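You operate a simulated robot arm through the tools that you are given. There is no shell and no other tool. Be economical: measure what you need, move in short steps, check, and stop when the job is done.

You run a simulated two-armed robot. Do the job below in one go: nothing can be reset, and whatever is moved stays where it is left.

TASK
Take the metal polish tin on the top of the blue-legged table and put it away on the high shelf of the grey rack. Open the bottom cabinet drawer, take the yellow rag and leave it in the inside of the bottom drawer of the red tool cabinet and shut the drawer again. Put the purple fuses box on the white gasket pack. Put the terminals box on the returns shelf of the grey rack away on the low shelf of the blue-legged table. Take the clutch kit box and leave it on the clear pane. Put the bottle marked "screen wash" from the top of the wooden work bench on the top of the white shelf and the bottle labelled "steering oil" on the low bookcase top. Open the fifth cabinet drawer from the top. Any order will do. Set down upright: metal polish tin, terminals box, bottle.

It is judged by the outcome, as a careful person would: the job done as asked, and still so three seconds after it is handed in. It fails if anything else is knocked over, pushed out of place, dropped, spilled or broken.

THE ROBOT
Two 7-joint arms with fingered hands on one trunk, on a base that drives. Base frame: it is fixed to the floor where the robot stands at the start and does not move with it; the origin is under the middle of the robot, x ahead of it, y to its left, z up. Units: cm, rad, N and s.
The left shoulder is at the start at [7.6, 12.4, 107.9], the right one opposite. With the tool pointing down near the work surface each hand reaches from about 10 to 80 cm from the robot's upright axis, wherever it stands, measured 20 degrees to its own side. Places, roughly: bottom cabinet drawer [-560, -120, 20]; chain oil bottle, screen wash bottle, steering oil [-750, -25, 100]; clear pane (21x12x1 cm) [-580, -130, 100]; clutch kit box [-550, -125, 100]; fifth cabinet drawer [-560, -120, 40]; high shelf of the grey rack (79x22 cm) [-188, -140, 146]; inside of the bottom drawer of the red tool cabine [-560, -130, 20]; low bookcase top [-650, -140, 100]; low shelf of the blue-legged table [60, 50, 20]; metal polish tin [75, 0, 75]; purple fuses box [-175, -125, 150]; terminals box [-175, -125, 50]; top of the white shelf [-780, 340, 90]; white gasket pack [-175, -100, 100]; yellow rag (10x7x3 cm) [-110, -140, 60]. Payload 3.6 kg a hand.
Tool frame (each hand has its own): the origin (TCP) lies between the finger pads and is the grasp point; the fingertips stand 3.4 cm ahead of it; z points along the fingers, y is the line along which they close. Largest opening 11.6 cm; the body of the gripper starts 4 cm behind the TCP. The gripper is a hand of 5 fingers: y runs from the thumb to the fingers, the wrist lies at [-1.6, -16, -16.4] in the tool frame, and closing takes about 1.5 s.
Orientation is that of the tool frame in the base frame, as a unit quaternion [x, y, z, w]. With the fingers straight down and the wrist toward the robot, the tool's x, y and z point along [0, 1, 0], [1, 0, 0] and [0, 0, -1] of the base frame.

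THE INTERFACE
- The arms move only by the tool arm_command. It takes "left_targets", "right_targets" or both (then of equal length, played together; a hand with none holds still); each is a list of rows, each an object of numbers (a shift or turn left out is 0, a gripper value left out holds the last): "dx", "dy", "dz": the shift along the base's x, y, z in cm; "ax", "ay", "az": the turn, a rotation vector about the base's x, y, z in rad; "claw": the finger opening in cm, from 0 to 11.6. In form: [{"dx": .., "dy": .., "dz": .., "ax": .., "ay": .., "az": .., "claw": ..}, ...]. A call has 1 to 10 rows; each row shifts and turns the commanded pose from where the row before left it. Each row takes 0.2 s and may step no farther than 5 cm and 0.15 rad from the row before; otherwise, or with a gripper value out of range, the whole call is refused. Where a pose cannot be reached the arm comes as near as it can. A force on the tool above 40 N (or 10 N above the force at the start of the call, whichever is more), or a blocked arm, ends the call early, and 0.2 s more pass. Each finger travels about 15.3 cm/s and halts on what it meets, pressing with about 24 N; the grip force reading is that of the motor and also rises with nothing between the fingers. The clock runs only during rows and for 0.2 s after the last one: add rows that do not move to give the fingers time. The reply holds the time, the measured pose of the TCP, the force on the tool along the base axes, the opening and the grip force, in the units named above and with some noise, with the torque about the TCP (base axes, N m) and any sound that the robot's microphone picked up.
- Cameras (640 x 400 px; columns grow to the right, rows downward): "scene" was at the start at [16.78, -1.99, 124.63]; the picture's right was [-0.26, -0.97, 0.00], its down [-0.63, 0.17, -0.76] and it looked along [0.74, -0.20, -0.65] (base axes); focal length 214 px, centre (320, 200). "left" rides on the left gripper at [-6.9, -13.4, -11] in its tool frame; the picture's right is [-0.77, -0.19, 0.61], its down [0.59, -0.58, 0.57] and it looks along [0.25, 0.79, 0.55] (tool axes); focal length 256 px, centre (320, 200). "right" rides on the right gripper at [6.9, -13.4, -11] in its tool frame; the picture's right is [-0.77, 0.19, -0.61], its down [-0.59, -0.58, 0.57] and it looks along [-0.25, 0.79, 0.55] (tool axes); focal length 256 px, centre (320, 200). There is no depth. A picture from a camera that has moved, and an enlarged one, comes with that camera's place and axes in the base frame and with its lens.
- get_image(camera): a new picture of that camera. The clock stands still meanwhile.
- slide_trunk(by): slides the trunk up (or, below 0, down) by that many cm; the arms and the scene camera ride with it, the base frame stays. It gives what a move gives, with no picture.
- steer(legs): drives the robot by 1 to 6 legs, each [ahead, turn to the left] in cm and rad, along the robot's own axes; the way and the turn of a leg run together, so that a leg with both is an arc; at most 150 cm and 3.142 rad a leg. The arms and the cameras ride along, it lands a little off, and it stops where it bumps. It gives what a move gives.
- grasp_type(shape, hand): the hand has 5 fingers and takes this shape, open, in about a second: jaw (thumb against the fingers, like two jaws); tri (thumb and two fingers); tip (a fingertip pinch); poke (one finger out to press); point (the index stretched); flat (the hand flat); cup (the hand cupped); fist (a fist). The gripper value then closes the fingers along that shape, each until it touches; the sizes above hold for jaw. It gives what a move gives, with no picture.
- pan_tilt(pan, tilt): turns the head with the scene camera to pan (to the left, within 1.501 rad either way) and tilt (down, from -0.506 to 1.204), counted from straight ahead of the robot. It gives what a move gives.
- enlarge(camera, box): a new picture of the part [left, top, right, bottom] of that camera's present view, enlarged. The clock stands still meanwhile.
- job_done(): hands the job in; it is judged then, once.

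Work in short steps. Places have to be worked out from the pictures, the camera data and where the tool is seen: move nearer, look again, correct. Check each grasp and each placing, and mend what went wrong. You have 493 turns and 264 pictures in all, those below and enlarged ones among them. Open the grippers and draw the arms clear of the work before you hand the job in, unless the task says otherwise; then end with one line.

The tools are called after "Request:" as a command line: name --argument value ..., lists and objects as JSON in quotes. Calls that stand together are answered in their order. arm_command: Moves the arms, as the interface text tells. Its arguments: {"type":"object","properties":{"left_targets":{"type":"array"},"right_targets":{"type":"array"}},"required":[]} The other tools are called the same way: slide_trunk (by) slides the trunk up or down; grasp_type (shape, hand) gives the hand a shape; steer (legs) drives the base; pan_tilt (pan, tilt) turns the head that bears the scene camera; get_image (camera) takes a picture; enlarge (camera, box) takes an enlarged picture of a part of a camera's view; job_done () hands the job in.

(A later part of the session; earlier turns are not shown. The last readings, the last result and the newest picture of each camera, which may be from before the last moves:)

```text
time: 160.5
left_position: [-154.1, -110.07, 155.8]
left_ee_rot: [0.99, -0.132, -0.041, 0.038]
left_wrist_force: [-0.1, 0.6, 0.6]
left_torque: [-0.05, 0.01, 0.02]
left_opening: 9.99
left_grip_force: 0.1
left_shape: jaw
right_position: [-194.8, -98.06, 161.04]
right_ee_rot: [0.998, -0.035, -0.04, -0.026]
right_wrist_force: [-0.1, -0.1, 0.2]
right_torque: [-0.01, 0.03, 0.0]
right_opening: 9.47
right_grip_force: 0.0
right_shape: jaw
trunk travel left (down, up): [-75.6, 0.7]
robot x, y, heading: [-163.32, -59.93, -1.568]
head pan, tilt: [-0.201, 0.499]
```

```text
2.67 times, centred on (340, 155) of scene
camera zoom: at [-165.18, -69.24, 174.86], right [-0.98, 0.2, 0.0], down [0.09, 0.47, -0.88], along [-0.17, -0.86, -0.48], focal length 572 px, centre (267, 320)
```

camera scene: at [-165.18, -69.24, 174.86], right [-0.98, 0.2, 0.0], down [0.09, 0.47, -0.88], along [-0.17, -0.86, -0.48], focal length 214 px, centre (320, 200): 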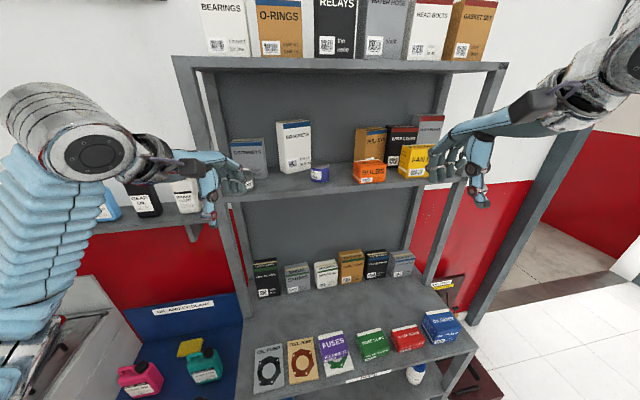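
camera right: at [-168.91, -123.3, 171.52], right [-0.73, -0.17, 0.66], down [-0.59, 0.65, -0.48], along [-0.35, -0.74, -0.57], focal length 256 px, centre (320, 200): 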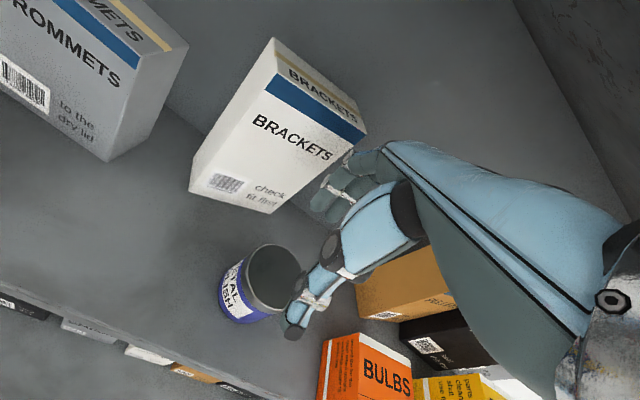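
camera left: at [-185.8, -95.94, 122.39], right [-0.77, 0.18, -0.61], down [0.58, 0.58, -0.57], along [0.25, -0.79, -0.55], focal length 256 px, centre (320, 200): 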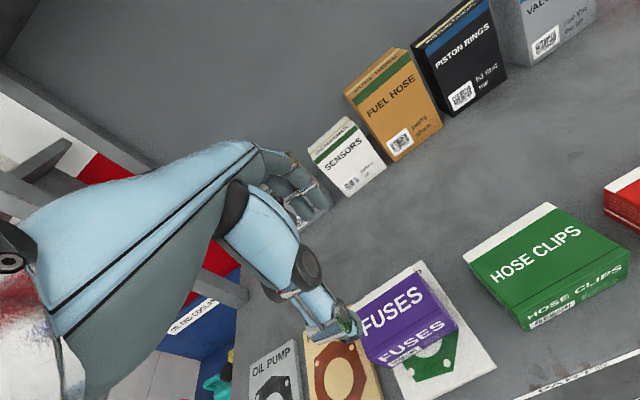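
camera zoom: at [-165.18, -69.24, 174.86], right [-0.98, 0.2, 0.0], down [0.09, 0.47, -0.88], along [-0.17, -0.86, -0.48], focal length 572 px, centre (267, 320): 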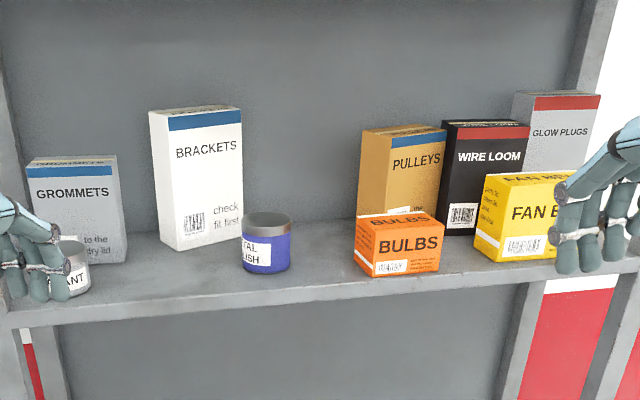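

Let me look closer at the pulleys box's pose.

Request:
enlarge --camera "scene" --box '[330, 110, 450, 185]'

Request:
get_image --camera "right"

```text
5.33 times, centred on (390, 148) of scene
camera zoom: at [-165.18, -69.24, 174.86], right [-0.98, 0.2, 0.0], down [0.09, 0.47, -0.88], along [-0.17, -0.86, -0.48], focal length 1144 px, centre (-53, 480)
```

zoom: 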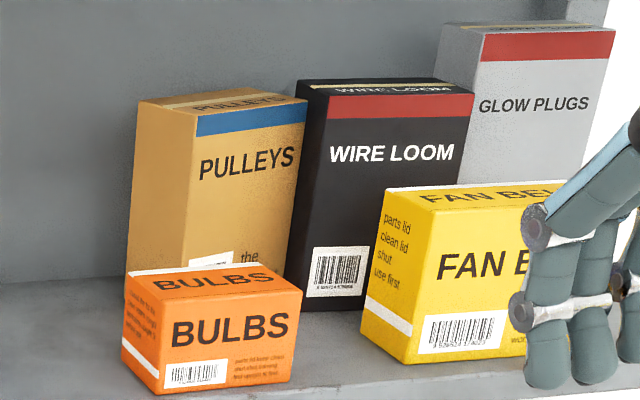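

```text
176 pictures are left
camera right: at [-186.26, -85.87, 172.09], right [-0.73, -0.17, 0.66], down [-0.59, 0.65, -0.49], along [-0.35, -0.74, -0.57], focal length 256 px, centre (320, 200)
```

right: 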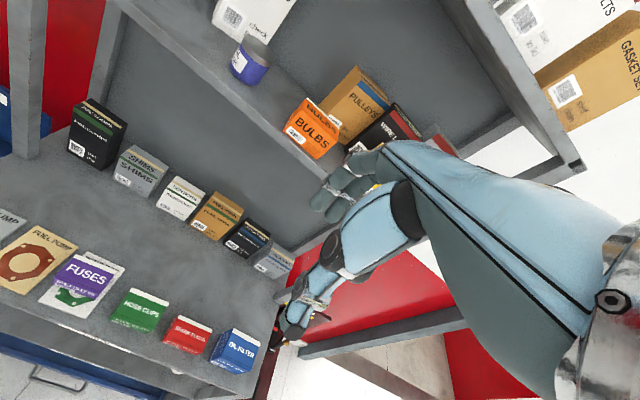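

Pulleys was shoved ≈11 cm right and turned ~18°, wire loom maybe ~4 cm. I'll restore them. First reposition the base to x≈-190.

Request:
steer --legs '[[-27, 0], [0, -0.767], [37, 0], [0, 0.767]]'

Request:
pan_tilt --pan -0.05 --tilt 0.45

Request:
get_image --camera "scene"

Request:
enlarge --camera "scene" --box '[240, 80, 440, 205]'

```text
time: 161.8
left_position: [-154.08, -93.18, 156.51]
left_ee_rot: [0.989, -0.13, -0.032, 0.059]
left_wrist_force: [-0.7, -0.9, 0.0]
left_torque: [0.04, -0.04, -0.02]
left_opening: 10.02
left_grip_force: 0.0
left_shape: jaw
right_position: [-194.49, -81.4, 161.18]
right_ee_rot: [0.999, -0.036, -0.027, -0.013]
right_wrist_force: [-1.1, 1.0, 0.3]
right_torque: [-0.04, -0.04, 0.02]
right_opening: 9.49
right_grip_force: 0.0
right_shape: jaw
trunk travel left (down, up): [-75.6, 0.7]
robot x, y, heading: [-163.14, -47.49, -1.573]
head pan, tilt: [-0.201, 0.499]
stopped in leg 1: the robot was blocked; the commanded pose is now the measured one
```

```text
time: 162.5
left_position: [-153.49, -105.82, 154.9]
left_ee_rot: [0.988, -0.127, -0.081, 0.019]
left_wrist_force: [0.0, 0.0, 0.5]
left_torque: [-0.03, 0.0, -0.07]
left_opening: 9.99
left_grip_force: 0.0
left_shape: jaw
right_position: [-190.11, -95.45, 156.6]
right_ee_rot: [0.997, 0.046, -0.013, -0.065]
right_wrist_force: [-0.3, -1.8, -2.0]
right_torque: [-0.01, -0.07, 0.07]
right_opening: 9.48
right_grip_force: 0.0
right_shape: jaw
trunk travel left (down, up): [-75.6, 0.7]
robot x, y, heading: [-163.41, -47.81, -1.559]
head pan, tilt: [-0.051, 0.45]
```

```text
175 pictures are left
camera scene: at [-163.73, -75.8, 174.82], right [-1.0, 0.05, 0.01], down [0.02, 0.53, -0.85], along [-0.04, -0.85, -0.53], focal length 214 px, centre (320, 200)
```

scene: 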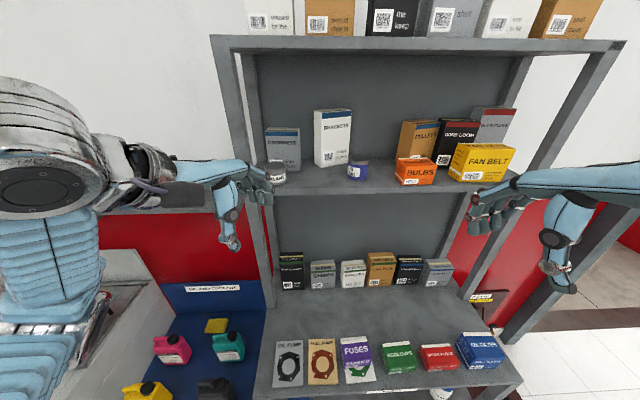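

```text
3.20 times, centred on (340, 142) of scene
camera zoom: at [-163.73, -75.8, 174.82], right [-1.0, 0.05, 0.01], down [0.02, 0.53, -0.85], along [-0.04, -0.85, -0.53], focal length 686 px, centre (256, 384)
```

zoom: 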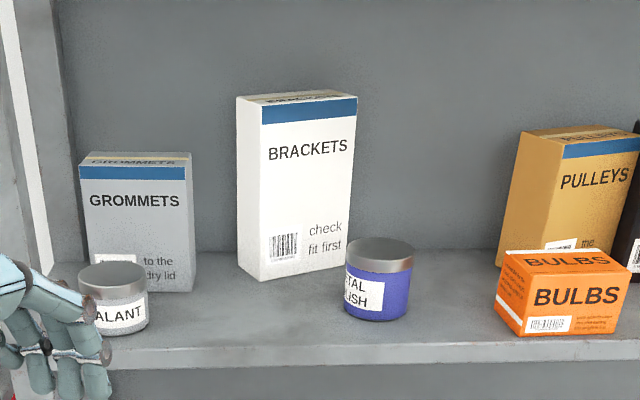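

The robot pitches when driving with the trunk high — that's what caused "blocked" and the swing. I wait for it to settle, then lower the trunk before driving.

Request:
arm_command --right_targets '[{}, {}, {}, {}, {}]'

```text
time: 162.8
left_position: [-155.22, -105.08, 162.48]
left_ee_rot: [0.966, -0.173, -0.158, 0.106]
left_wrist_force: [-1.7, 0.5, 0.2]
left_torque: [-0.06, -0.07, -0.02]
left_opening: 9.98
left_grip_force: 0.0
left_shape: jaw
right_position: [-189.44, -96.94, 156.28]
right_ee_rot: [0.996, 0.073, 0.033, -0.051]
right_wrist_force: [2.3, -1.7, 1.2]
right_torque: [0.02, 0.17, 0.0]
right_opening: 9.48
right_grip_force: 0.0
right_shape: jaw
trunk travel left (down, up): [-75.6, 0.7]
robot x, y, heading: [-163.78, -47.41, -1.57]
head pan, tilt: [-0.051, 0.45]
stopped in row 1 (left hand): the arm was blocked; the commanded pose is now the measured one
```

Request:
arm_command --right_targets '[{}, {}, {}]'

Request:
pan_tilt --pan 0.9 --tilt 0.8

Request:
get_image --camera "scene"

```text
time: 163.2
left_position: [-155.02, -102.8, 169.18]
left_ee_rot: [0.943, -0.184, -0.231, 0.156]
left_wrist_force: [0.6, -1.0, -0.4]
left_torque: [0.01, 0.01, -0.04]
left_opening: 10.02
left_grip_force: 0.1
left_shape: jaw
right_position: [-190.74, -93.48, 155.35]
right_ee_rot: [0.99, 0.081, 0.062, -0.097]
right_wrist_force: [-0.1, 0.2, -0.5]
right_torque: [0.03, -0.03, -0.01]
right_opening: 9.51
right_grip_force: 0.0
right_shape: jaw
trunk travel left (down, up): [-75.6, 0.7]
robot x, y, heading: [-163.41, -47.55, -1.574]
head pan, tilt: [-0.051, 0.45]
stopped in row 1 (left hand): the arm was blocked; the commanded pose is now the measured one
```

```text
time: 164.4
left_position: [-156.1, -78.17, 168.15]
left_ee_rot: [0.954, -0.194, -0.14, 0.179]
left_wrist_force: [-4.8, -0.2, -9.6]
left_torque: [-0.38, 0.04, 0.28]
left_opening: 10.0
left_grip_force: 0.1
left_shape: jaw
right_position: [-189.63, -70.8, 161.54]
right_ee_rot: [0.995, 0.088, 0.032, 0.045]
right_wrist_force: [26.7, -4.3, 1.7]
right_torque: [0.33, 1.51, -0.01]
right_opening: 9.45
right_grip_force: 0.1
right_shape: jaw
trunk travel left (down, up): [-75.6, 0.7]
robot x, y, heading: [-163.19, -47.84, -1.572]
head pan, tilt: [0.901, 0.799]
```

```text
173 pictures are left
camera scene: at [-157.49, -47.51, 172.74], right [-0.62, -0.78, 0.03], down [-0.56, 0.42, -0.71], along [0.55, -0.46, -0.7], focal length 214 px, centre (320, 200)
```

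scene: 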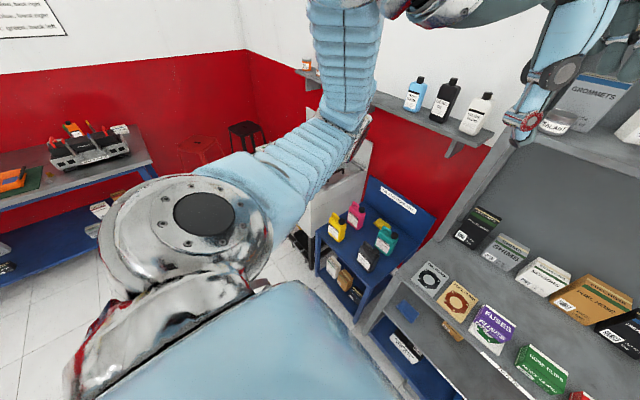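

Request:
pan_tilt --pan 0.3 --tilt 0.6

Request:
pan_tilt --pan 0 --tilt 0.5

Request:
get_image --camera "scene"

```text
time: 165.4
left_position: [-156.0, -95.4, 170.22]
left_ee_rot: [0.939, -0.199, -0.225, 0.167]
left_wrist_force: [0.7, -0.3, 0.6]
left_torque: [-0.01, -0.02, -0.05]
left_opening: 10.0
left_grip_force: 0.0
left_shape: jaw
right_position: [-190.38, -87.77, 158.35]
right_ee_rot: [0.994, 0.093, 0.049, -0.033]
right_wrist_force: [-0.6, 0.1, 0.0]
right_torque: [0.03, -0.07, 0.06]
right_opening: 9.49
right_grip_force: 0.0
right_shape: jaw
trunk travel left (down, up): [-75.6, 0.7]
robot x, y, heading: [-163.35, -47.86, -1.565]
head pan, tilt: [0.3, 0.6]
```

```text
time: 166.2
left_position: [-156.7, -83.28, 170.89]
left_ee_rot: [0.938, -0.213, -0.201, 0.183]
left_wrist_force: [-1.1, -1.0, 0.1]
left_torque: [0.03, -0.06, 0.03]
left_opening: 10.0
left_grip_force: 0.1
left_shape: jaw
right_position: [-189.44, -76.74, 161.11]
right_ee_rot: [0.994, 0.1, 0.04, 0.03]
right_wrist_force: [0.9, -1.4, 0.9]
right_torque: [0.08, 0.09, 0.03]
right_opening: 9.5
right_grip_force: 0.2
right_shape: jaw
trunk travel left (down, up): [-75.6, 0.7]
robot x, y, heading: [-163.22, -48.07, -1.571]
head pan, tilt: [0.0, 0.499]
```

```text
172 pictures are left
camera scene: at [-163.37, -60.84, 174.84], right [-1.0, 0.0, 0.0], down [0.0, 0.49, -0.87], along [0.0, -0.87, -0.49], focal length 214 px, centre (320, 200)
```

scene: 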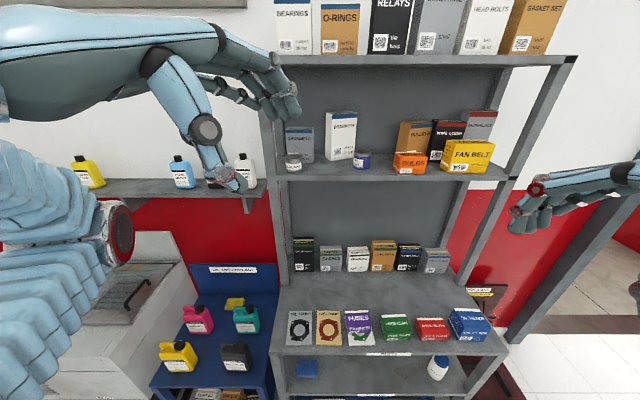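

Lower the trunk 45 cm to stabilise.

Request:
slide_trunk --by -45

Request:
get_image --camera "scene"

```text
refused: -45 is not a number from -40 to 40
```

```text
171 pictures are left
camera scene: at [-163.37, -60.84, 174.84], right [-1.0, 0.0, 0.0], down [0.0, 0.49, -0.87], along [0.0, -0.87, -0.49], focal length 214 px, centre (320, 200)
```

scene: 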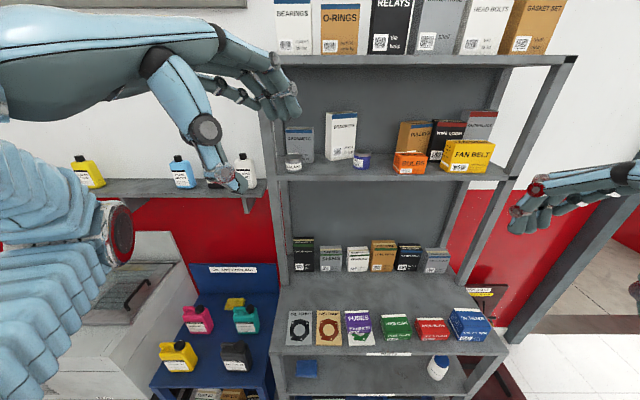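

Request:
slide_trunk --by -38

Request:
arm_command --right_targets '[{}, {}, {}, {}, {}, {}]'

Request:
get_image --camera "scene"

```text
time: 166.8
left_position: [-154.57, -88.49, 164.3]
left_ee_rot: [0.962, -0.179, -0.145, 0.147]
left_wrist_force: [1.6, 2.5, -2.6]
left_torque: [-0.19, 0.16, 0.08]
left_opening: 10.02
left_grip_force: 0.2
left_shape: jaw
right_position: [-189.39, -80.39, 157.75]
right_ee_rot: [0.996, 0.083, 0.037, 0.002]
right_wrist_force: [3.5, 2.4, 1.5]
right_torque: [-0.16, 0.18, -0.04]
right_opening: 9.49
right_grip_force: 0.1
right_shape: jaw
trunk travel left (down, up): [-74.4, 1.8]
robot x, y, heading: [-163.43, -47.78, -1.565]
head pan, tilt: [0.0, 0.499]
stopped: the arm was blocked; the commanded pose is now the measured one
```

```text
time: 167.4
left_position: [-153.89, -90.65, 170.07]
left_ee_rot: [0.948, -0.184, -0.197, 0.171]
left_wrist_force: [-2.8, -0.6, -6.6]
left_torque: [-0.08, 0.09, 0.04]
left_opening: 9.99
left_grip_force: 0.1
left_shape: jaw
right_position: [-186.43, -82.79, 153.97]
right_ee_rot: [0.97, 0.169, 0.128, -0.117]
right_wrist_force: [0.1, 4.1, -3.2]
right_torque: [-0.15, -0.09, -0.12]
right_opening: 9.48
right_grip_force: 0.0
right_shape: jaw
trunk travel left (down, up): [-74.4, 1.8]
robot x, y, heading: [-163.2, -47.79, -1.567]
head pan, tilt: [0.0, 0.499]
stopped in row 3 (right hand): the arm was blocked; the commanded pose is now the measured one
```

```text
170 pictures are left
camera scene: at [-163.26, -70.74, 173.5], right [-1.0, 0.0, 0.0], down [0.0, 0.54, -0.84], along [0.0, -0.84, -0.54], focal length 214 px, centre (320, 200)
```

scene: 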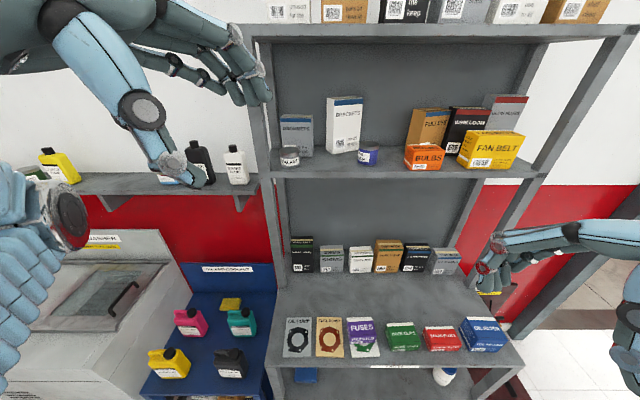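

I let it settle with head moves only, then correct the arms.

Request:
pan_tilt --pan 1.4 --tilt 0.8

Request:
pan_tilt --pan -1.4 --tilt 0.8

Request:
get_image --camera "scene"

Request:
pan_tilt --pan 1.0 --tilt 0.8

Request:
get_image --camera "scene"

```text
time: 168.9
left_position: [-155.19, -86.89, 168.43]
left_ee_rot: [0.95, -0.196, -0.196, 0.141]
left_wrist_force: [-0.6, -0.1, 0.9]
left_torque: [0.0, -0.05, 0.0]
left_opening: 10.02
left_grip_force: 0.0
left_shape: jaw
right_position: [-186.19, -80.43, 156.9]
right_ee_rot: [0.98, 0.168, 0.098, -0.036]
right_wrist_force: [1.4, -0.2, -1.2]
right_torque: [0.0, 0.04, 0.02]
right_opening: 9.5
right_grip_force: 0.1
right_shape: jaw
trunk travel left (down, up): [-74.4, 1.8]
robot x, y, heading: [-163.66, -47.9, -1.571]
head pan, tilt: [1.4, 0.799]
```

```text
time: 171.4
left_position: [-154.69, -81.94, 166.89]
left_ee_rot: [0.958, -0.183, -0.152, 0.163]
left_wrist_force: [-0.1, 0.1, 0.0]
left_torque: [-0.07, 0.02, 0.05]
left_opening: 9.98
left_grip_force: 0.0
left_shape: jaw
right_position: [-188.39, -74.56, 156.77]
right_ee_rot: [0.991, 0.112, 0.068, -0.015]
right_wrist_force: [0.3, 0.2, -0.6]
right_torque: [-0.05, -0.01, -0.02]
right_opening: 9.49
right_grip_force: 0.1
right_shape: jaw
trunk travel left (down, up): [-74.4, 1.8]
robot x, y, heading: [-163.47, -47.94, -1.575]
head pan, tilt: [-1.4, 0.799]
```

```text
169 pictures are left
camera scene: at [-171.33, -49.29, 171.09], right [-0.17, 0.99, 0.0], down [0.71, 0.12, -0.7], along [-0.69, -0.12, -0.72], focal length 214 px, centre (320, 200)
```

scene: 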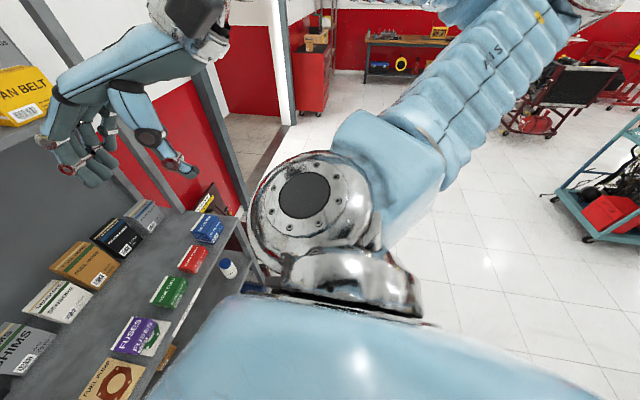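

```text
time: 173.6
left_position: [-154.64, -82.55, 166.81]
left_ee_rot: [0.958, -0.182, -0.153, 0.162]
left_wrist_force: [0.0, 0.3, -0.2]
left_torque: [0.0, -0.01, 0.01]
left_opening: 9.99
left_grip_force: 0.0
left_shape: jaw
right_position: [-188.51, -75.25, 156.75]
right_ee_rot: [0.991, 0.113, 0.069, -0.017]
right_wrist_force: [0.8, 0.9, 0.0]
right_torque: [0.0, 0.02, 0.02]
right_opening: 9.5
right_grip_force: 0.1
right_shape: jaw
trunk travel left (down, up): [-74.4, 1.8]
robot x, y, heading: [-163.28, -47.71, -1.569]
head pan, tilt: [1.0, 0.799]
```

```text
168 pictures are left
camera scene: at [-156.6, -53.0, 171.08], right [-0.54, -0.84, 0.0], down [-0.6, 0.39, -0.7], along [0.59, -0.38, -0.72], focal length 214 px, centre (320, 200)
```

scene: 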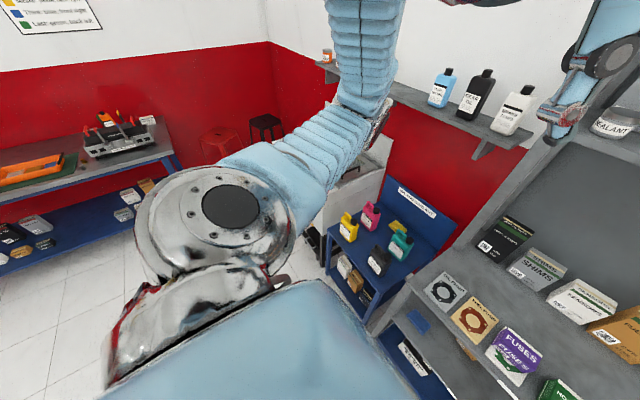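

Settled. Bring both hands to comfortable home poses.

Request:
arm_command --left_targets '[{"dy": -4, "dz": -2, "ax": 0.065, "ay": -0.062, "az": 0.072}, {"dy": -4, "dz": -2, "ax": 0.065, "ay": -0.062, "az": 0.072}, {"dy": -4, "dz": -2, "ax": 0.065, "ay": -0.062, "az": 0.072}, {"dy": -4, "dz": -2, "ax": 0.065, "ay": -0.062, "az": 0.072}, {"dy": -2, "dz": -2, "ax": 0.065, "ay": -0.062, "az": 0.072}]' --right_targets '[{"dy": -3, "dx": -1, "ay": 0.03, "az": -0.05}, {"dy": -3, "dx": -1, "ay": 0.03, "az": -0.05}, {"dy": -3, "dx": -1, "ay": 0.03, "az": -0.05}, {"dy": -3, "dx": -1, "ay": 0.03, "az": -0.05}, {"dx": -1, "az": -0.03}]'

Request:
slide_trunk --by -38

```text
time: 174.8
left_position: [-154.7, -100.47, 156.64]
left_ee_rot: [1.0, -0.004, 0.005, 0.002]
left_wrist_force: [-0.1, -0.5, -0.7]
left_torque: [0.04, -0.01, 0.03]
left_opening: 9.99
left_grip_force: 0.0
left_shape: jaw
right_position: [-193.61, -87.25, 156.57]
right_ee_rot: [1.0, -0.003, 0.011, -0.018]
right_wrist_force: [0.5, -0.3, 0.5]
right_torque: [0.01, -0.04, 0.03]
right_opening: 9.51
right_grip_force: 0.1
right_shape: jaw
trunk travel left (down, up): [-74.4, 1.8]
robot x, y, heading: [-163.64, -47.52, -1.574]
head pan, tilt: [1.0, 0.799]
```

```text
time: 178.5
left_position: [-154.41, -100.32, 118.82]
left_ee_rot: [1.0, -0.005, 0.003, 0.002]
left_wrist_force: [0.0, -0.4, -0.2]
left_torque: [0.02, 0.01, -0.03]
left_opening: 9.98
left_grip_force: 0.2
left_shape: jaw
right_position: [-193.45, -87.29, 118.45]
right_ee_rot: [1.0, -0.002, 0.01, -0.018]
right_wrist_force: [0.1, -0.1, -0.2]
right_torque: [-0.02, -0.01, 0.01]
right_opening: 9.48
right_grip_force: 0.0
right_shape: jaw
trunk travel left (down, up): [-36.4, 39.8]
robot x, y, heading: [-163.43, -47.67, -1.565]
head pan, tilt: [1.0, 0.799]
```

Now drive with the low trunk to (-191, -60).

Request:
steer --legs '[[-14, 0], [0, -0.813], [36, 0], [0, 0.813]]'

Request:
pan_tilt --pan 0 --tilt 0.5

Request:
get_image --camera "scene"

```text
time: 180.6
left_position: [-166.44, -74.93, 125.72]
left_ee_rot: [0.973, -0.191, -0.089, 0.095]
left_wrist_force: [-0.9, -2.1, -0.4]
left_torque: [0.09, -0.03, -0.01]
left_opening: 10.01
left_grip_force: 0.0
left_shape: jaw
right_position: [-193.54, -63.4, 115.96]
right_ee_rot: [0.988, 0.035, 0.135, -0.063]
right_wrist_force: [-0.5, -0.7, 1.9]
right_torque: [0.05, 0.01, 0.0]
right_opening: 9.5
right_grip_force: 0.1
right_shape: jaw
trunk travel left (down, up): [-36.4, 39.8]
robot x, y, heading: [-163.55, -33.99, -1.728]
head pan, tilt: [1.0, 0.799]
stopped in leg 2: the robot was blocked; the commanded pose is now the measured one
```

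```text
time: 181.9
left_position: [-164.7, -74.17, 125.3]
left_ee_rot: [0.981, -0.158, -0.084, 0.08]
left_wrist_force: [1.1, 0.1, 2.2]
left_torque: [0.04, -0.06, 0.0]
left_opening: 10.01
left_grip_force: 0.0
left_shape: jaw
right_position: [-194.03, -60.28, 117.57]
right_ee_rot: [0.995, -0.019, 0.095, -0.014]
right_wrist_force: [-1.4, 2.1, -0.3]
right_torque: [-0.08, -0.08, -0.07]
right_opening: 9.52
right_grip_force: 0.1
right_shape: jaw
trunk travel left (down, up): [-36.4, 39.8]
robot x, y, heading: [-163.53, -33.79, -1.724]
head pan, tilt: [0.0, 0.499]
```

```text
167 pictures are left
camera scene: at [-165.26, -46.34, 135.77], right [-0.99, 0.15, 0.0], down [0.07, 0.46, -0.88], along [-0.14, -0.87, -0.47], focal length 214 px, centre (320, 200)
```

scene: 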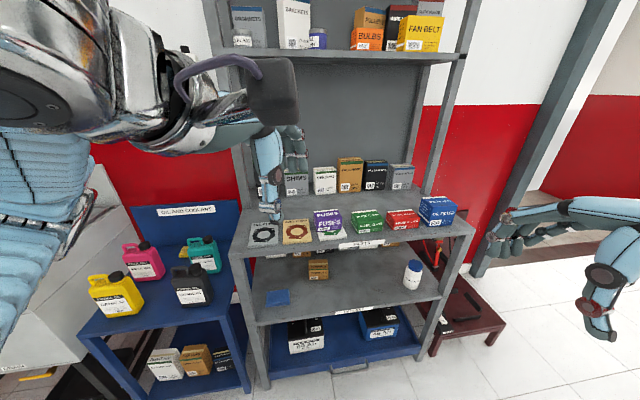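

Request:
pan_tilt --pan 1.0 --tilt 0.6

Request:
get_image --camera "scene"

```text
time: 183.2
left_position: [-164.77, -76.85, 124.16]
left_ee_rot: [0.984, -0.149, -0.077, 0.067]
left_wrist_force: [0.2, 0.3, 0.3]
left_torque: [0.01, 0.04, -0.02]
left_opening: 10.01
left_grip_force: 0.2
left_shape: jaw
right_position: [-194.83, -62.18, 116.8]
right_ee_rot: [0.995, -0.031, 0.09, -0.025]
right_wrist_force: [0.5, 0.5, 0.3]
right_torque: [0.02, 0.0, 0.0]
right_opening: 9.49
right_grip_force: 0.0
right_shape: jaw
trunk travel left (down, up): [-36.4, 39.8]
robot x, y, heading: [-162.76, -34.48, -1.725]
head pan, tilt: [1.0, 0.6]
```

```text
166 pictures are left
camera scene: at [-157.54, -44.99, 134.6], right [-0.66, -0.75, 0.0], down [-0.42, 0.38, -0.82], along [0.62, -0.55, -0.57], focal length 214 px, centre (320, 200)
```

scene: 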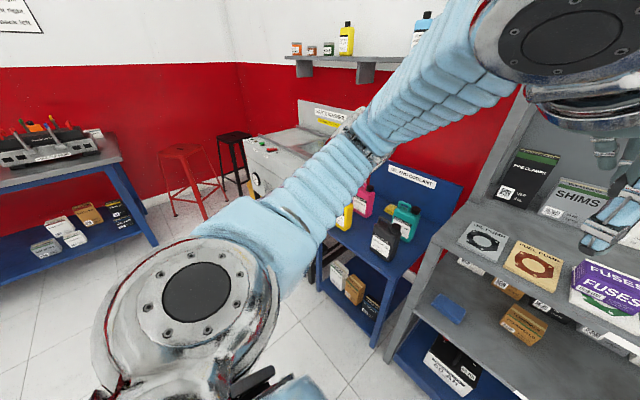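

Arms look fine; blocking seems due to sway on abrupt motion. Re-home the left hand and make separate, shorter drive legs.

Request:
arm_command --left_targets '[{"dx": 2, "dy": -3.5, "dz": -1, "ax": 0.034, "ay": -0.039, "az": 0.036}, {"dx": 2, "dy": -3.5, "dz": -1, "ax": 0.034, "ay": -0.039, "az": 0.036}, {"dx": 2, "dy": -3.5, "dz": -1, "ax": 0.034, "ay": -0.039, "az": 0.036}, {"dx": 2, "dy": -3.5, "dz": -1, "ax": 0.034, "ay": -0.039, "az": 0.036}]' --right_targets '[{"dy": -2, "ay": 0.04}, {"dy": -2, "ay": 0.04}, {"dy": -2, "ay": 0.04}, {"dy": -2, "ay": 0.04}]'

Request:
steer --legs '[[0, -0.66]]'

```text
time: 184.2
left_position: [-156.63, -90.98, 120.11]
left_ee_rot: [0.997, -0.074, -0.003, -0.008]
left_wrist_force: [-0.2, 0.1, -0.5]
left_torque: [0.06, -0.01, -0.01]
left_opening: 9.99
left_grip_force: 0.0
left_shape: jaw
right_position: [-195.05, -70.47, 116.85]
right_ee_rot: [0.999, -0.031, 0.01, -0.024]
right_wrist_force: [-1.2, -1.1, -0.5]
right_torque: [-0.03, 0.0, 0.01]
right_opening: 9.5
right_grip_force: 0.1
right_shape: jaw
right hand out of reach, approached as far as the arm can: row 1
trunk travel left (down, up): [-36.4, 39.8]
robot x, y, heading: [-163.15, -33.77, -1.724]
head pan, tilt: [1.0, 0.6]
```

```text
time: 186.4
left_position: [-192.73, -83.21, 120.28]
left_ee_rot: [0.92, -0.392, 0.0, -0.007]
left_wrist_force: [-0.1, 0.5, -0.4]
left_torque: [0.0, 0.0, -0.02]
left_opening: 9.99
left_grip_force: 0.0
left_shape: jaw
right_position: [-210.56, -43.4, 117.04]
right_ee_rot: [0.936, -0.352, 0.016, -0.02]
right_wrist_force: [-0.4, 0.6, -0.7]
right_torque: [0.01, 0.02, 0.02]
right_opening: 9.51
right_grip_force: 0.0
right_shape: jaw
trunk travel left (down, up): [-36.4, 39.8]
robot x, y, heading: [-163.27, -34.45, -2.38]
head pan, tilt: [1.0, 0.6]
```

Request:
steer --legs '[[37, 0]]'

Request:
steer --legs '[[0, 0.81]]'

Request:
pan_tilt --pan 0 --tilt 0.4

Request:
get_image --camera "scene"

```text
time: 188.7
left_position: [-219.57, -108.78, 120.07]
left_ee_rot: [0.92, -0.391, -0.001, -0.007]
left_wrist_force: [0.7, 0.0, -0.2]
left_torque: [0.0, 0.0, 0.0]
left_opening: 9.98
left_grip_force: 0.0
left_shape: jaw
right_position: [-237.41, -69.01, 116.92]
right_ee_rot: [0.936, -0.352, 0.017, -0.019]
right_wrist_force: [0.2, -0.6, -0.2]
right_torque: [0.01, -0.02, 0.01]
right_opening: 9.48
right_grip_force: 0.0
right_shape: jaw
trunk travel left (down, up): [-36.4, 39.8]
robot x, y, heading: [-190.29, -59.63, -2.377]
head pan, tilt: [1.0, 0.6]
```

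```text
time: 191.3
left_position: [-174.5, -114.74, 120.15]
left_ee_rot: [1.0, 0.004, -0.004, -0.006]
left_wrist_force: [-0.3, 0.9, 0.7]
left_torque: [-0.01, 0.01, -0.03]
left_opening: 9.97
left_grip_force: 0.1
left_shape: jaw
right_position: [-215.88, -100.43, 116.89]
right_ee_rot: [0.999, 0.047, 0.008, -0.023]
right_wrist_force: [-0.6, 0.2, 0.0]
right_torque: [-0.01, 0.02, 0.0]
right_opening: 9.51
right_grip_force: 0.1
right_shape: jaw
trunk travel left (down, up): [-36.4, 39.8]
robot x, y, heading: [-190.34, -59.62, -1.566]
head pan, tilt: [1.0, 0.6]
```

```text
time: 192.5
left_position: [-174.62, -114.69, 120.18]
left_ee_rot: [1.0, 0.004, -0.004, -0.006]
left_wrist_force: [0.3, 0.0, 0.0]
left_torque: [0.0, 0.01, 0.04]
left_opening: 10.01
left_grip_force: 0.1
left_shape: jaw
right_position: [-215.89, -100.39, 116.92]
right_ee_rot: [0.999, 0.046, 0.009, -0.024]
right_wrist_force: [0.0, 0.2, 0.5]
right_torque: [0.0, 0.01, -0.02]
right_opening: 9.48
right_grip_force: 0.0
right_shape: jaw
trunk travel left (down, up): [-36.4, 39.8]
robot x, y, heading: [-190.43, -59.93, -1.568]
head pan, tilt: [0.0, 0.4]
```

```text
165 pictures are left
camera scene: at [-190.17, -73.99, 136.42], right [-1.0, 0.0, 0.0], down [0.0, 0.39, -0.92], along [0.0, -0.92, -0.39], focal length 214 px, centre (320, 200)
```

scene: 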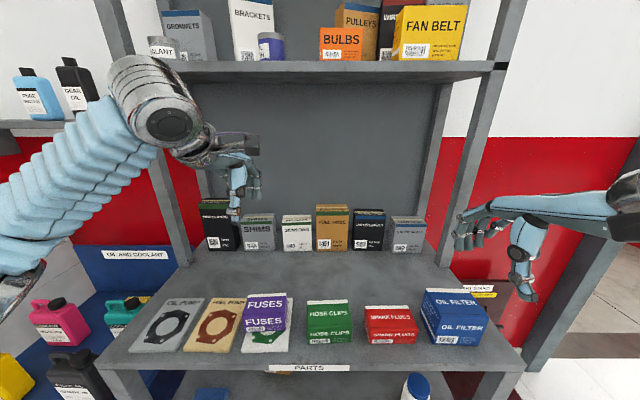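

Raise the trunk 32 and view the high shelf straight on.

Request:
slide_trunk --by 32

Request:
get_image --camera "scene"

Request:
enlarge --camera "scene" --box '[280, 60, 480, 185]'

```text
time: 195.7
left_position: [-174.64, -114.77, 152.19]
left_ee_rot: [1.0, 0.005, -0.004, -0.006]
left_wrist_force: [0.0, 0.2, -0.8]
left_torque: [-0.01, 0.0, -0.03]
left_opening: 9.99
left_grip_force: 0.1
left_shape: jaw
right_position: [-215.9, -100.34, 148.86]
right_ee_rot: [0.999, 0.048, 0.008, -0.024]
right_wrist_force: [-0.4, 0.1, -0.4]
right_torque: [0.0, 0.0, -0.02]
right_opening: 9.51
right_grip_force: 0.0
right_shape: jaw
trunk travel left (down, up): [-68.4, 7.8]
robot x, y, heading: [-190.04, -59.95, -1.566]
head pan, tilt: [0.0, 0.4]
```

```text
164 pictures are left
camera scene: at [-190.2, -69.86, 168.59], right [-1.0, 0.0, 0.0], down [0.0, 0.39, -0.92], along [0.0, -0.92, -0.39], focal length 214 px, centre (320, 200)
```

scene: 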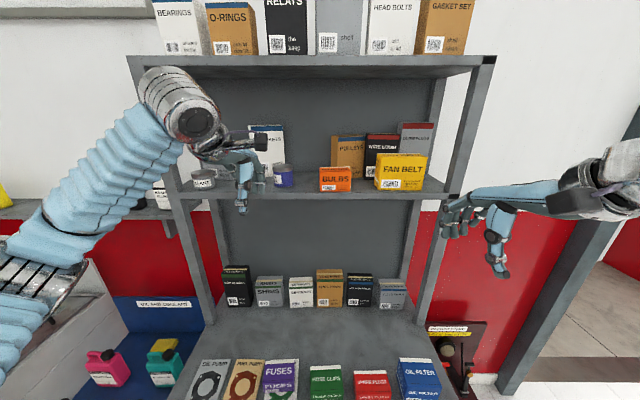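

```text
3.20 times, centred on (380, 122) of scene
camera zoom: at [-190.2, -69.86, 168.59], right [-1.0, 0.0, 0.0], down [0.0, 0.39, -0.92], along [0.0, -0.92, -0.39], focal length 686 px, centre (128, 448)
```

zoom: 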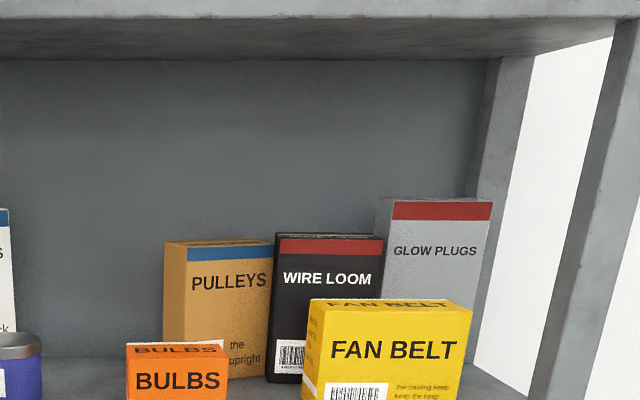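

Pulleys front now spans (-196.3,-143.7)→(-205.6,-145.5), top z≈160; gap behind ≈3–4 cm. I'll grip it from above with the hand pitched 20° forward. First bring the right hand in front, pitched.

Request:
arm_command --right_targets '[{"dx": 2.5, "dy": -2.5, "dz": 2.8, "ax": -0.065, "az": 0.01, "claw": 8.5}, {"dx": 2.5, "dy": -2.5, "dz": 2.8, "ax": -0.065, "az": 0.01}, {"dx": 2.5, "dy": -2.5, "dz": 2.8, "ax": -0.065, "az": 0.01}, {"dx": 2.5, "dy": -2.5, "dz": 2.8, "ax": -0.065, "az": 0.01}, {"dx": 2.5, "dy": -2.5, "dz": 2.8, "ax": -0.065, "az": 0.01}, {"dx": 2.5, "dy": -2.5, "dz": 2.8, "ax": -0.065, "az": 0.01}]'

Request:
get_image --camera "scene"

Request:
get_image --camera "right"

```text
time: 197.1
left_position: [-174.53, -114.79, 152.19]
left_ee_rot: [1.0, 0.005, -0.004, -0.006]
left_wrist_force: [0.4, 0.0, -0.8]
left_torque: [0.01, -0.03, -0.05]
left_opening: 10.01
left_grip_force: 0.1
left_shape: jaw
right_position: [-200.61, -115.72, 165.59]
right_ee_rot: [0.983, 0.077, -0.002, 0.169]
right_wrist_force: [0.5, -0.7, 0.9]
right_torque: [0.01, 0.01, -0.02]
right_opening: 8.55
right_grip_force: 0.0
right_shape: jaw
trunk travel left (down, up): [-68.4, 7.8]
robot x, y, heading: [-190.16, -59.44, -1.563]
head pan, tilt: [0.0, 0.4]
```

```text
162 pictures are left
camera scene: at [-190.0, -69.97, 168.59], right [-1.0, 0.0, 0.0], down [0.0, 0.39, -0.92], along [0.0, -0.92, -0.39], focal length 214 px, centre (320, 200)
```

scene: 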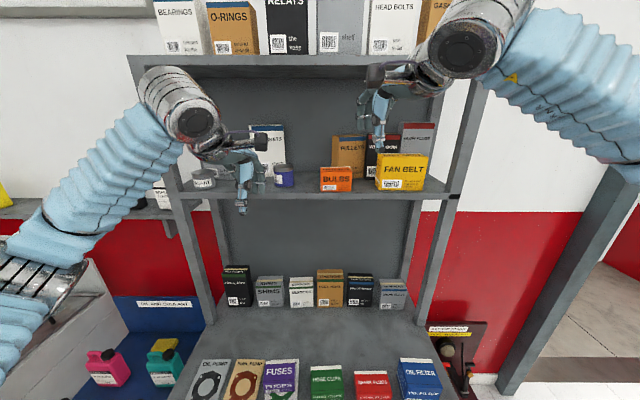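

```text
161 pictures are left
camera right: at [-196.1, -98.6, 171.29], right [-0.74, -0.09, 0.66], down [-0.66, 0.26, -0.71], along [-0.11, -0.96, -0.25], focal length 256 px, centre (320, 200)
```

right: 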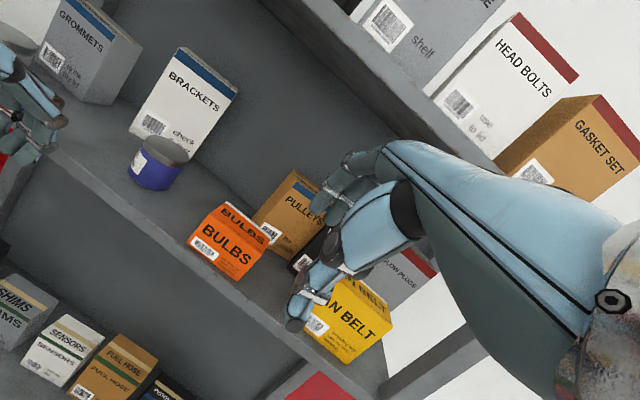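

Lower to z≈163.6 and advance to above the box (fingers pass just over its top).

Request:
arm_command --right_targets '[{"dz": -2, "dy": -3, "dx": 1}, {"dy": -4}, {"dy": -4}, {"dy": -4}, {"dy": -4}, {"dy": -4}]'

Request:
get_image --camera "right"

Request:
enlarge --camera "scene" --box '[280, 60, 480, 185]'

```text
time: 198.5
left_position: [-174.47, -114.94, 152.08]
left_ee_rot: [1.0, 0.006, -0.005, -0.007]
left_wrist_force: [-0.2, -0.8, 0.0]
left_torque: [0.01, 0.04, 0.0]
left_opening: 9.98
left_grip_force: 0.1
left_shape: jaw
right_position: [-199.36, -138.46, 163.59]
right_ee_rot: [0.983, 0.078, -0.003, 0.169]
right_wrist_force: [0.1, -0.1, -0.4]
right_torque: [0.05, -0.03, -0.01]
right_opening: 8.52
right_grip_force: 0.0
right_shape: jaw
trunk travel left (down, up): [-68.4, 7.8]
robot x, y, heading: [-190.25, -60.07, -1.569]
head pan, tilt: [0.0, 0.4]
```

```text
160 pictures are left
camera right: at [-195.02, -121.35, 169.34], right [-0.74, -0.09, 0.66], down [-0.66, 0.26, -0.71], along [-0.11, -0.96, -0.25], focal length 256 px, centre (320, 200)
```

right: 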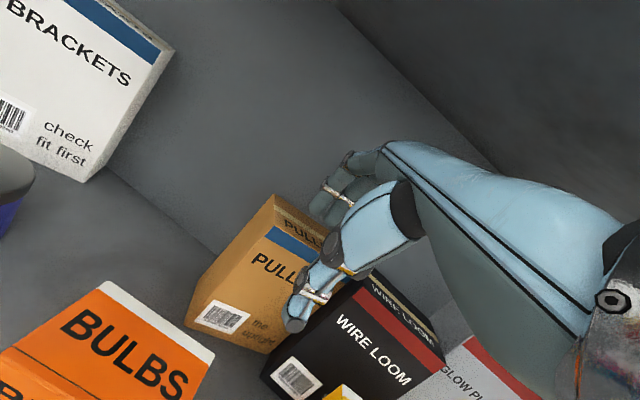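

```text
3.20 times, centred on (380, 122) of scene
camera zoom: at [-189.88, -70.03, 168.59], right [-1.0, 0.0, 0.0], down [0.0, 0.39, -0.92], along [0.0, -0.92, -0.39], focal length 686 px, centre (128, 448)
```

zoom: 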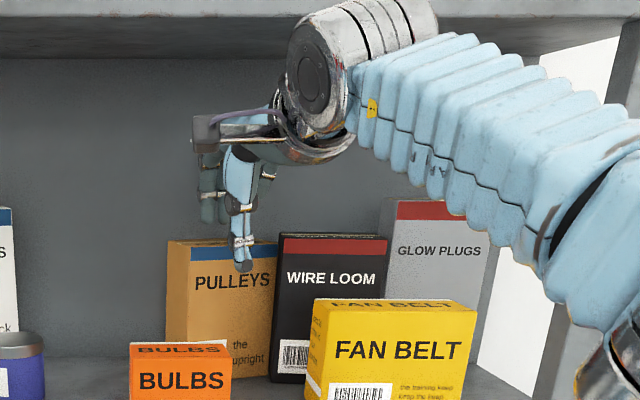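

Box front-left corner ≈(-196.2,-141.2), front-right ≈(-205.4,-144.6). Turn yaw +0.18, advance 6.5, then look.

Request:
arm_command --right_targets '[{"dy": -3.3, "az": 0.09}, {"dy": -3.2, "az": 0.09}]'

Request:
get_image --camera "right"

Request:
enlarge --camera "scene" --box '[300, 90, 420, 165]'

```text
time: 199.1
left_position: [-174.64, -114.84, 152.14]
left_ee_rot: [1.0, 0.005, -0.004, -0.006]
left_wrist_force: [0.8, -0.5, 0.7]
left_torque: [-0.01, 0.02, 0.0]
left_opening: 10.01
left_grip_force: 0.1
left_shape: jaw
right_position: [-200.1, -139.13, 163.14]
right_ee_rot: [0.98, 0.107, 0.004, 0.17]
right_wrist_force: [0.1, -0.4, -0.4]
right_torque: [0.01, 0.01, -0.04]
right_opening: 8.5
right_grip_force: 0.0
right_shape: jaw
right hand out of reach, approached as far as the arm can: row 1, 2
trunk travel left (down, up): [-68.4, 7.8]
robot x, y, heading: [-190.25, -59.46, -1.567]
head pan, tilt: [0.0, 0.4]
```

```text
158 pictures are left
camera right: at [-196.7, -121.74, 168.81], right [-0.74, -0.13, 0.66], down [-0.67, 0.22, -0.71], along [-0.05, -0.97, -0.25], focal length 256 px, centre (320, 200)
```

right: 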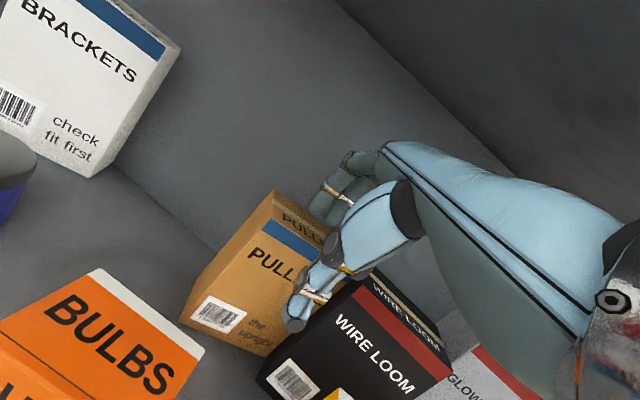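

```text
5.33 times, centred on (360, 128) of scene
camera zoom: at [-190.12, -69.89, 168.6], right [-1.0, 0.0, 0.0], down [0.0, 0.39, -0.92], along [0.0, -0.92, -0.39], focal length 1144 px, centre (107, 587)
```

zoom: 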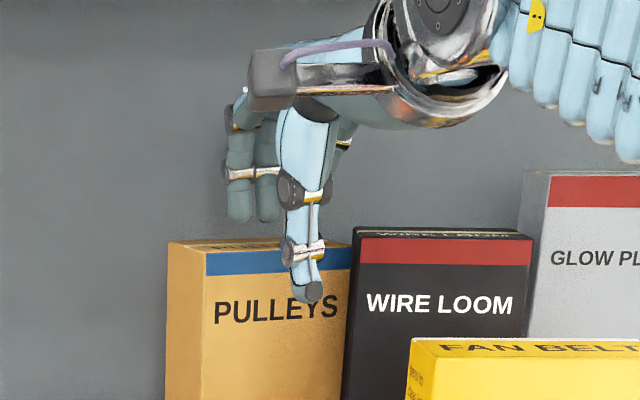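

Out of reach by a few cm. Retract, lower the trunk, move 8 cm closer, and come back.

Request:
arm_command --right_targets '[{"dy": 4}, {"dy": 4}, {"dy": 4}, {"dy": 4}, {"dy": 4}, {"dy": 4, "dz": -3}, {"dy": 3, "dz": -3}, {"dz": -3, "dx": -3}]' --left_targets '[{}, {}, {}, {}, {"dy": 2}, {"dy": 2}, {"dy": 2}, {}]'

Request:
slide_trunk --by -32

```text
time: 200.9
left_position: [-174.73, -108.63, 152.18]
left_ee_rot: [1.0, 0.003, -0.003, -0.006]
left_wrist_force: [-0.5, -1.3, 0.3]
left_torque: [0.03, -0.04, -0.01]
left_opening: 10.01
left_grip_force: 0.2
left_shape: jaw
right_position: [-203.48, -112.03, 153.93]
right_ee_rot: [0.98, 0.106, 0.004, 0.17]
right_wrist_force: [0.4, 0.4, -0.8]
right_torque: [0.0, -0.03, 0.03]
right_opening: 8.53
right_grip_force: 0.1
right_shape: jaw
trunk travel left (down, up): [-68.4, 7.8]
robot x, y, heading: [-190.18, -59.64, -1.568]
head pan, tilt: [0.0, 0.4]
```

```text
time: 204.1
left_position: [-174.63, -108.79, 120.13]
left_ee_rot: [1.0, 0.004, -0.004, -0.006]
left_wrist_force: [-1.0, -0.2, -0.6]
left_torque: [0.02, 0.01, 0.01]
left_opening: 10.02
left_grip_force: 0.0
left_shape: jaw
right_position: [-203.17, -112.07, 122.12]
right_ee_rot: [0.98, 0.107, 0.003, 0.17]
right_wrist_force: [-0.3, 1.1, -0.2]
right_torque: [0.03, 0.01, 0.0]
right_opening: 8.53
right_grip_force: 0.1
right_shape: jaw
trunk travel left (down, up): [-36.4, 39.8]
robot x, y, heading: [-190.06, -59.49, -1.568]
head pan, tilt: [0.0, 0.4]
```

Request:
steer --legs '[[8, 0]]'

Request:
arm_command --right_targets '[{}, {}, {}, {}, {}]'

```text
time: 205.7
left_position: [-177.08, -105.07, 127.91]
left_ee_rot: [0.989, -0.03, -0.095, 0.109]
left_wrist_force: [1.5, 2.6, 2.8]
left_torque: [-0.08, 0.0, 0.07]
left_opening: 10.02
left_grip_force: 0.1
left_shape: jaw
right_position: [-211.02, -109.39, 132.32]
right_ee_rot: [0.966, -0.028, 0.01, 0.259]
right_wrist_force: [-19.0, 3.3, -14.8]
right_torque: [-0.7, -1.04, 0.98]
right_opening: 8.5
right_grip_force: 0.1
right_shape: jaw
trunk travel left (down, up): [-36.4, 39.8]
robot x, y, heading: [-190.38, -67.69, -1.573]
head pan, tilt: [0.0, 0.4]
stopped in leg 1: the robot was blocked; the commanded pose is now the measured one
```

```text
time: 206.0
left_position: [-180.15, -103.42, 128.46]
left_ee_rot: [0.975, -0.115, -0.159, 0.099]
left_wrist_force: [27.3, 25.1, 28.9]
left_torque: [-0.48, 0.93, -0.68]
left_opening: 10.03
left_grip_force: 0.0
left_shape: jaw
right_position: [-205.33, -109.23, 131.6]
right_ee_rot: [0.97, 0.033, 0.056, 0.233]
right_wrist_force: [3.4, -0.1, 1.3]
right_torque: [0.11, 0.18, -0.07]
right_opening: 8.51
right_grip_force: 0.0
right_shape: jaw
trunk travel left (down, up): [-36.4, 39.8]
robot x, y, heading: [-190.27, -67.27, -1.557]
head pan, tilt: [0.0, 0.4]
stopped in row 1 (right hand): the arm was blocked; the commanded pose is now the measured one
```

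Request:
get_image --camera "scene"

Request:
pan_tilt --pan 0.0 --tilt 1.1

Request:
get_image --camera "scene"

```text
156 pictures are left
camera scene: at [-189.93, -82.21, 136.37], right [-1.0, -0.01, 0.0], down [-0.01, 0.39, -0.92], along [0.01, -0.92, -0.39], focal length 214 px, centre (320, 200)
```

scene: 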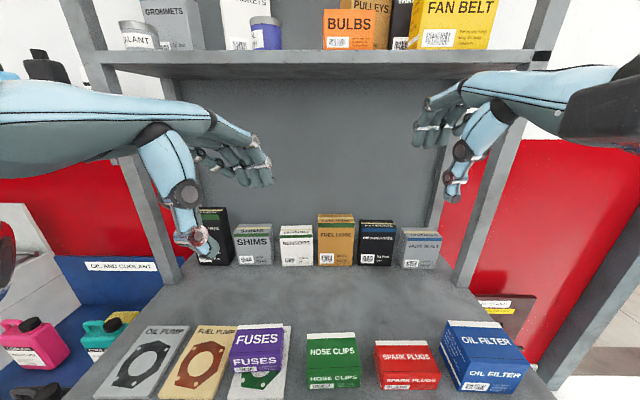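

```text
time: 207.1
left_position: [-176.43, -104.48, 126.31]
left_ee_rot: [0.992, -0.035, -0.072, 0.102]
left_wrist_force: [0.1, 0.6, 1.0]
left_torque: [-0.02, -0.01, 0.02]
left_opening: 9.99
left_grip_force: 0.1
left_shape: jaw
right_position: [-205.35, -109.13, 130.88]
right_ee_rot: [0.969, 0.026, 0.059, 0.24]
right_wrist_force: [-0.4, 0.3, 0.1]
right_torque: [-0.04, 0.03, 0.01]
right_opening: 8.51
right_grip_force: 0.0
right_shape: jaw
trunk travel left (down, up): [-36.4, 39.8]
robot x, y, heading: [-190.25, -67.4, -1.555]
head pan, tilt: [0.0, 1.1]
```

```text
155 pictures are left
camera scene: at [-190.07, -78.82, 130.76], right [-1.0, -0.01, 0.0], down [-0.01, 0.89, -0.46], along [0.01, -0.46, -0.89], focal length 214 px, centre (320, 200)
```

scene: 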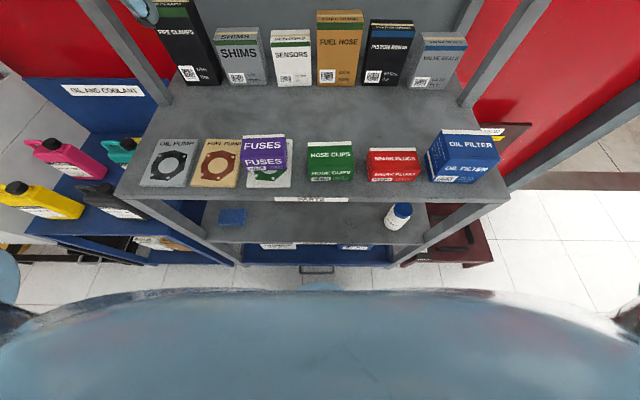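

All objects are undisturbed. Straighten both hands and raise the trunk again.

Request:
arm_command --left_targets '[{"ax": 0.07, "ay": -0.05, "az": 0.025, "dz": -1}, {"ax": 0.07, "ay": -0.05, "az": 0.025, "dz": -1}, {"ax": 0.06, "ay": -0.044, "az": 0.02, "dz": -1}, {}]' --right_targets '[{"ay": 0.06, "dz": -1}, {"ay": 0.06, "dz": -1, "az": 0.05}, {"az": 0.1, "dz": -1}, {"az": 0.1, "ax": 0.08}]'

Request:
slide_trunk --by 35

```text
time: 208.1
left_position: [-175.02, -103.74, 125.5]
left_ee_rot: [1.0, 0.0, 0.004, 0.003]
left_wrist_force: [1.3, 0.2, 0.1]
left_torque: [-0.01, 0.0, 0.01]
left_opening: 10.0
left_grip_force: 0.0
left_shape: jaw
left hand out of reach, approached as far as the arm can: row 1
right_position: [-205.94, -110.57, 129.33]
right_ee_rot: [0.966, 0.163, 0.033, 0.197]
right_wrist_force: [-0.2, -0.1, 0.1]
right_torque: [-0.02, -0.03, 0.03]
right_opening: 8.52
right_grip_force: 0.1
right_shape: jaw
right hand out of reach, approached as far as the arm can: row 1, 2
trunk travel left (down, up): [-36.4, 39.8]
robot x, y, heading: [-189.89, -67.28, -1.562]
head pan, tilt: [0.0, 1.1]
```

```text
time: 211.5
left_position: [-175.03, -103.83, 160.45]
left_ee_rot: [1.0, 0.0, 0.003, 0.002]
left_wrist_force: [0.6, -0.2, 0.0]
left_torque: [0.0, 0.0, -0.01]
left_opening: 9.98
left_grip_force: 0.0
left_shape: jaw
right_position: [-205.84, -110.73, 164.4]
right_ee_rot: [0.966, 0.163, 0.034, 0.197]
right_wrist_force: [-0.2, 0.1, 0.8]
right_torque: [0.02, -0.02, 0.02]
right_opening: 8.5
right_grip_force: 0.1
right_shape: jaw
trunk travel left (down, up): [-71.4, 4.8]
robot x, y, heading: [-190.46, -67.82, -1.557]
head pan, tilt: [0.0, 1.1]
```

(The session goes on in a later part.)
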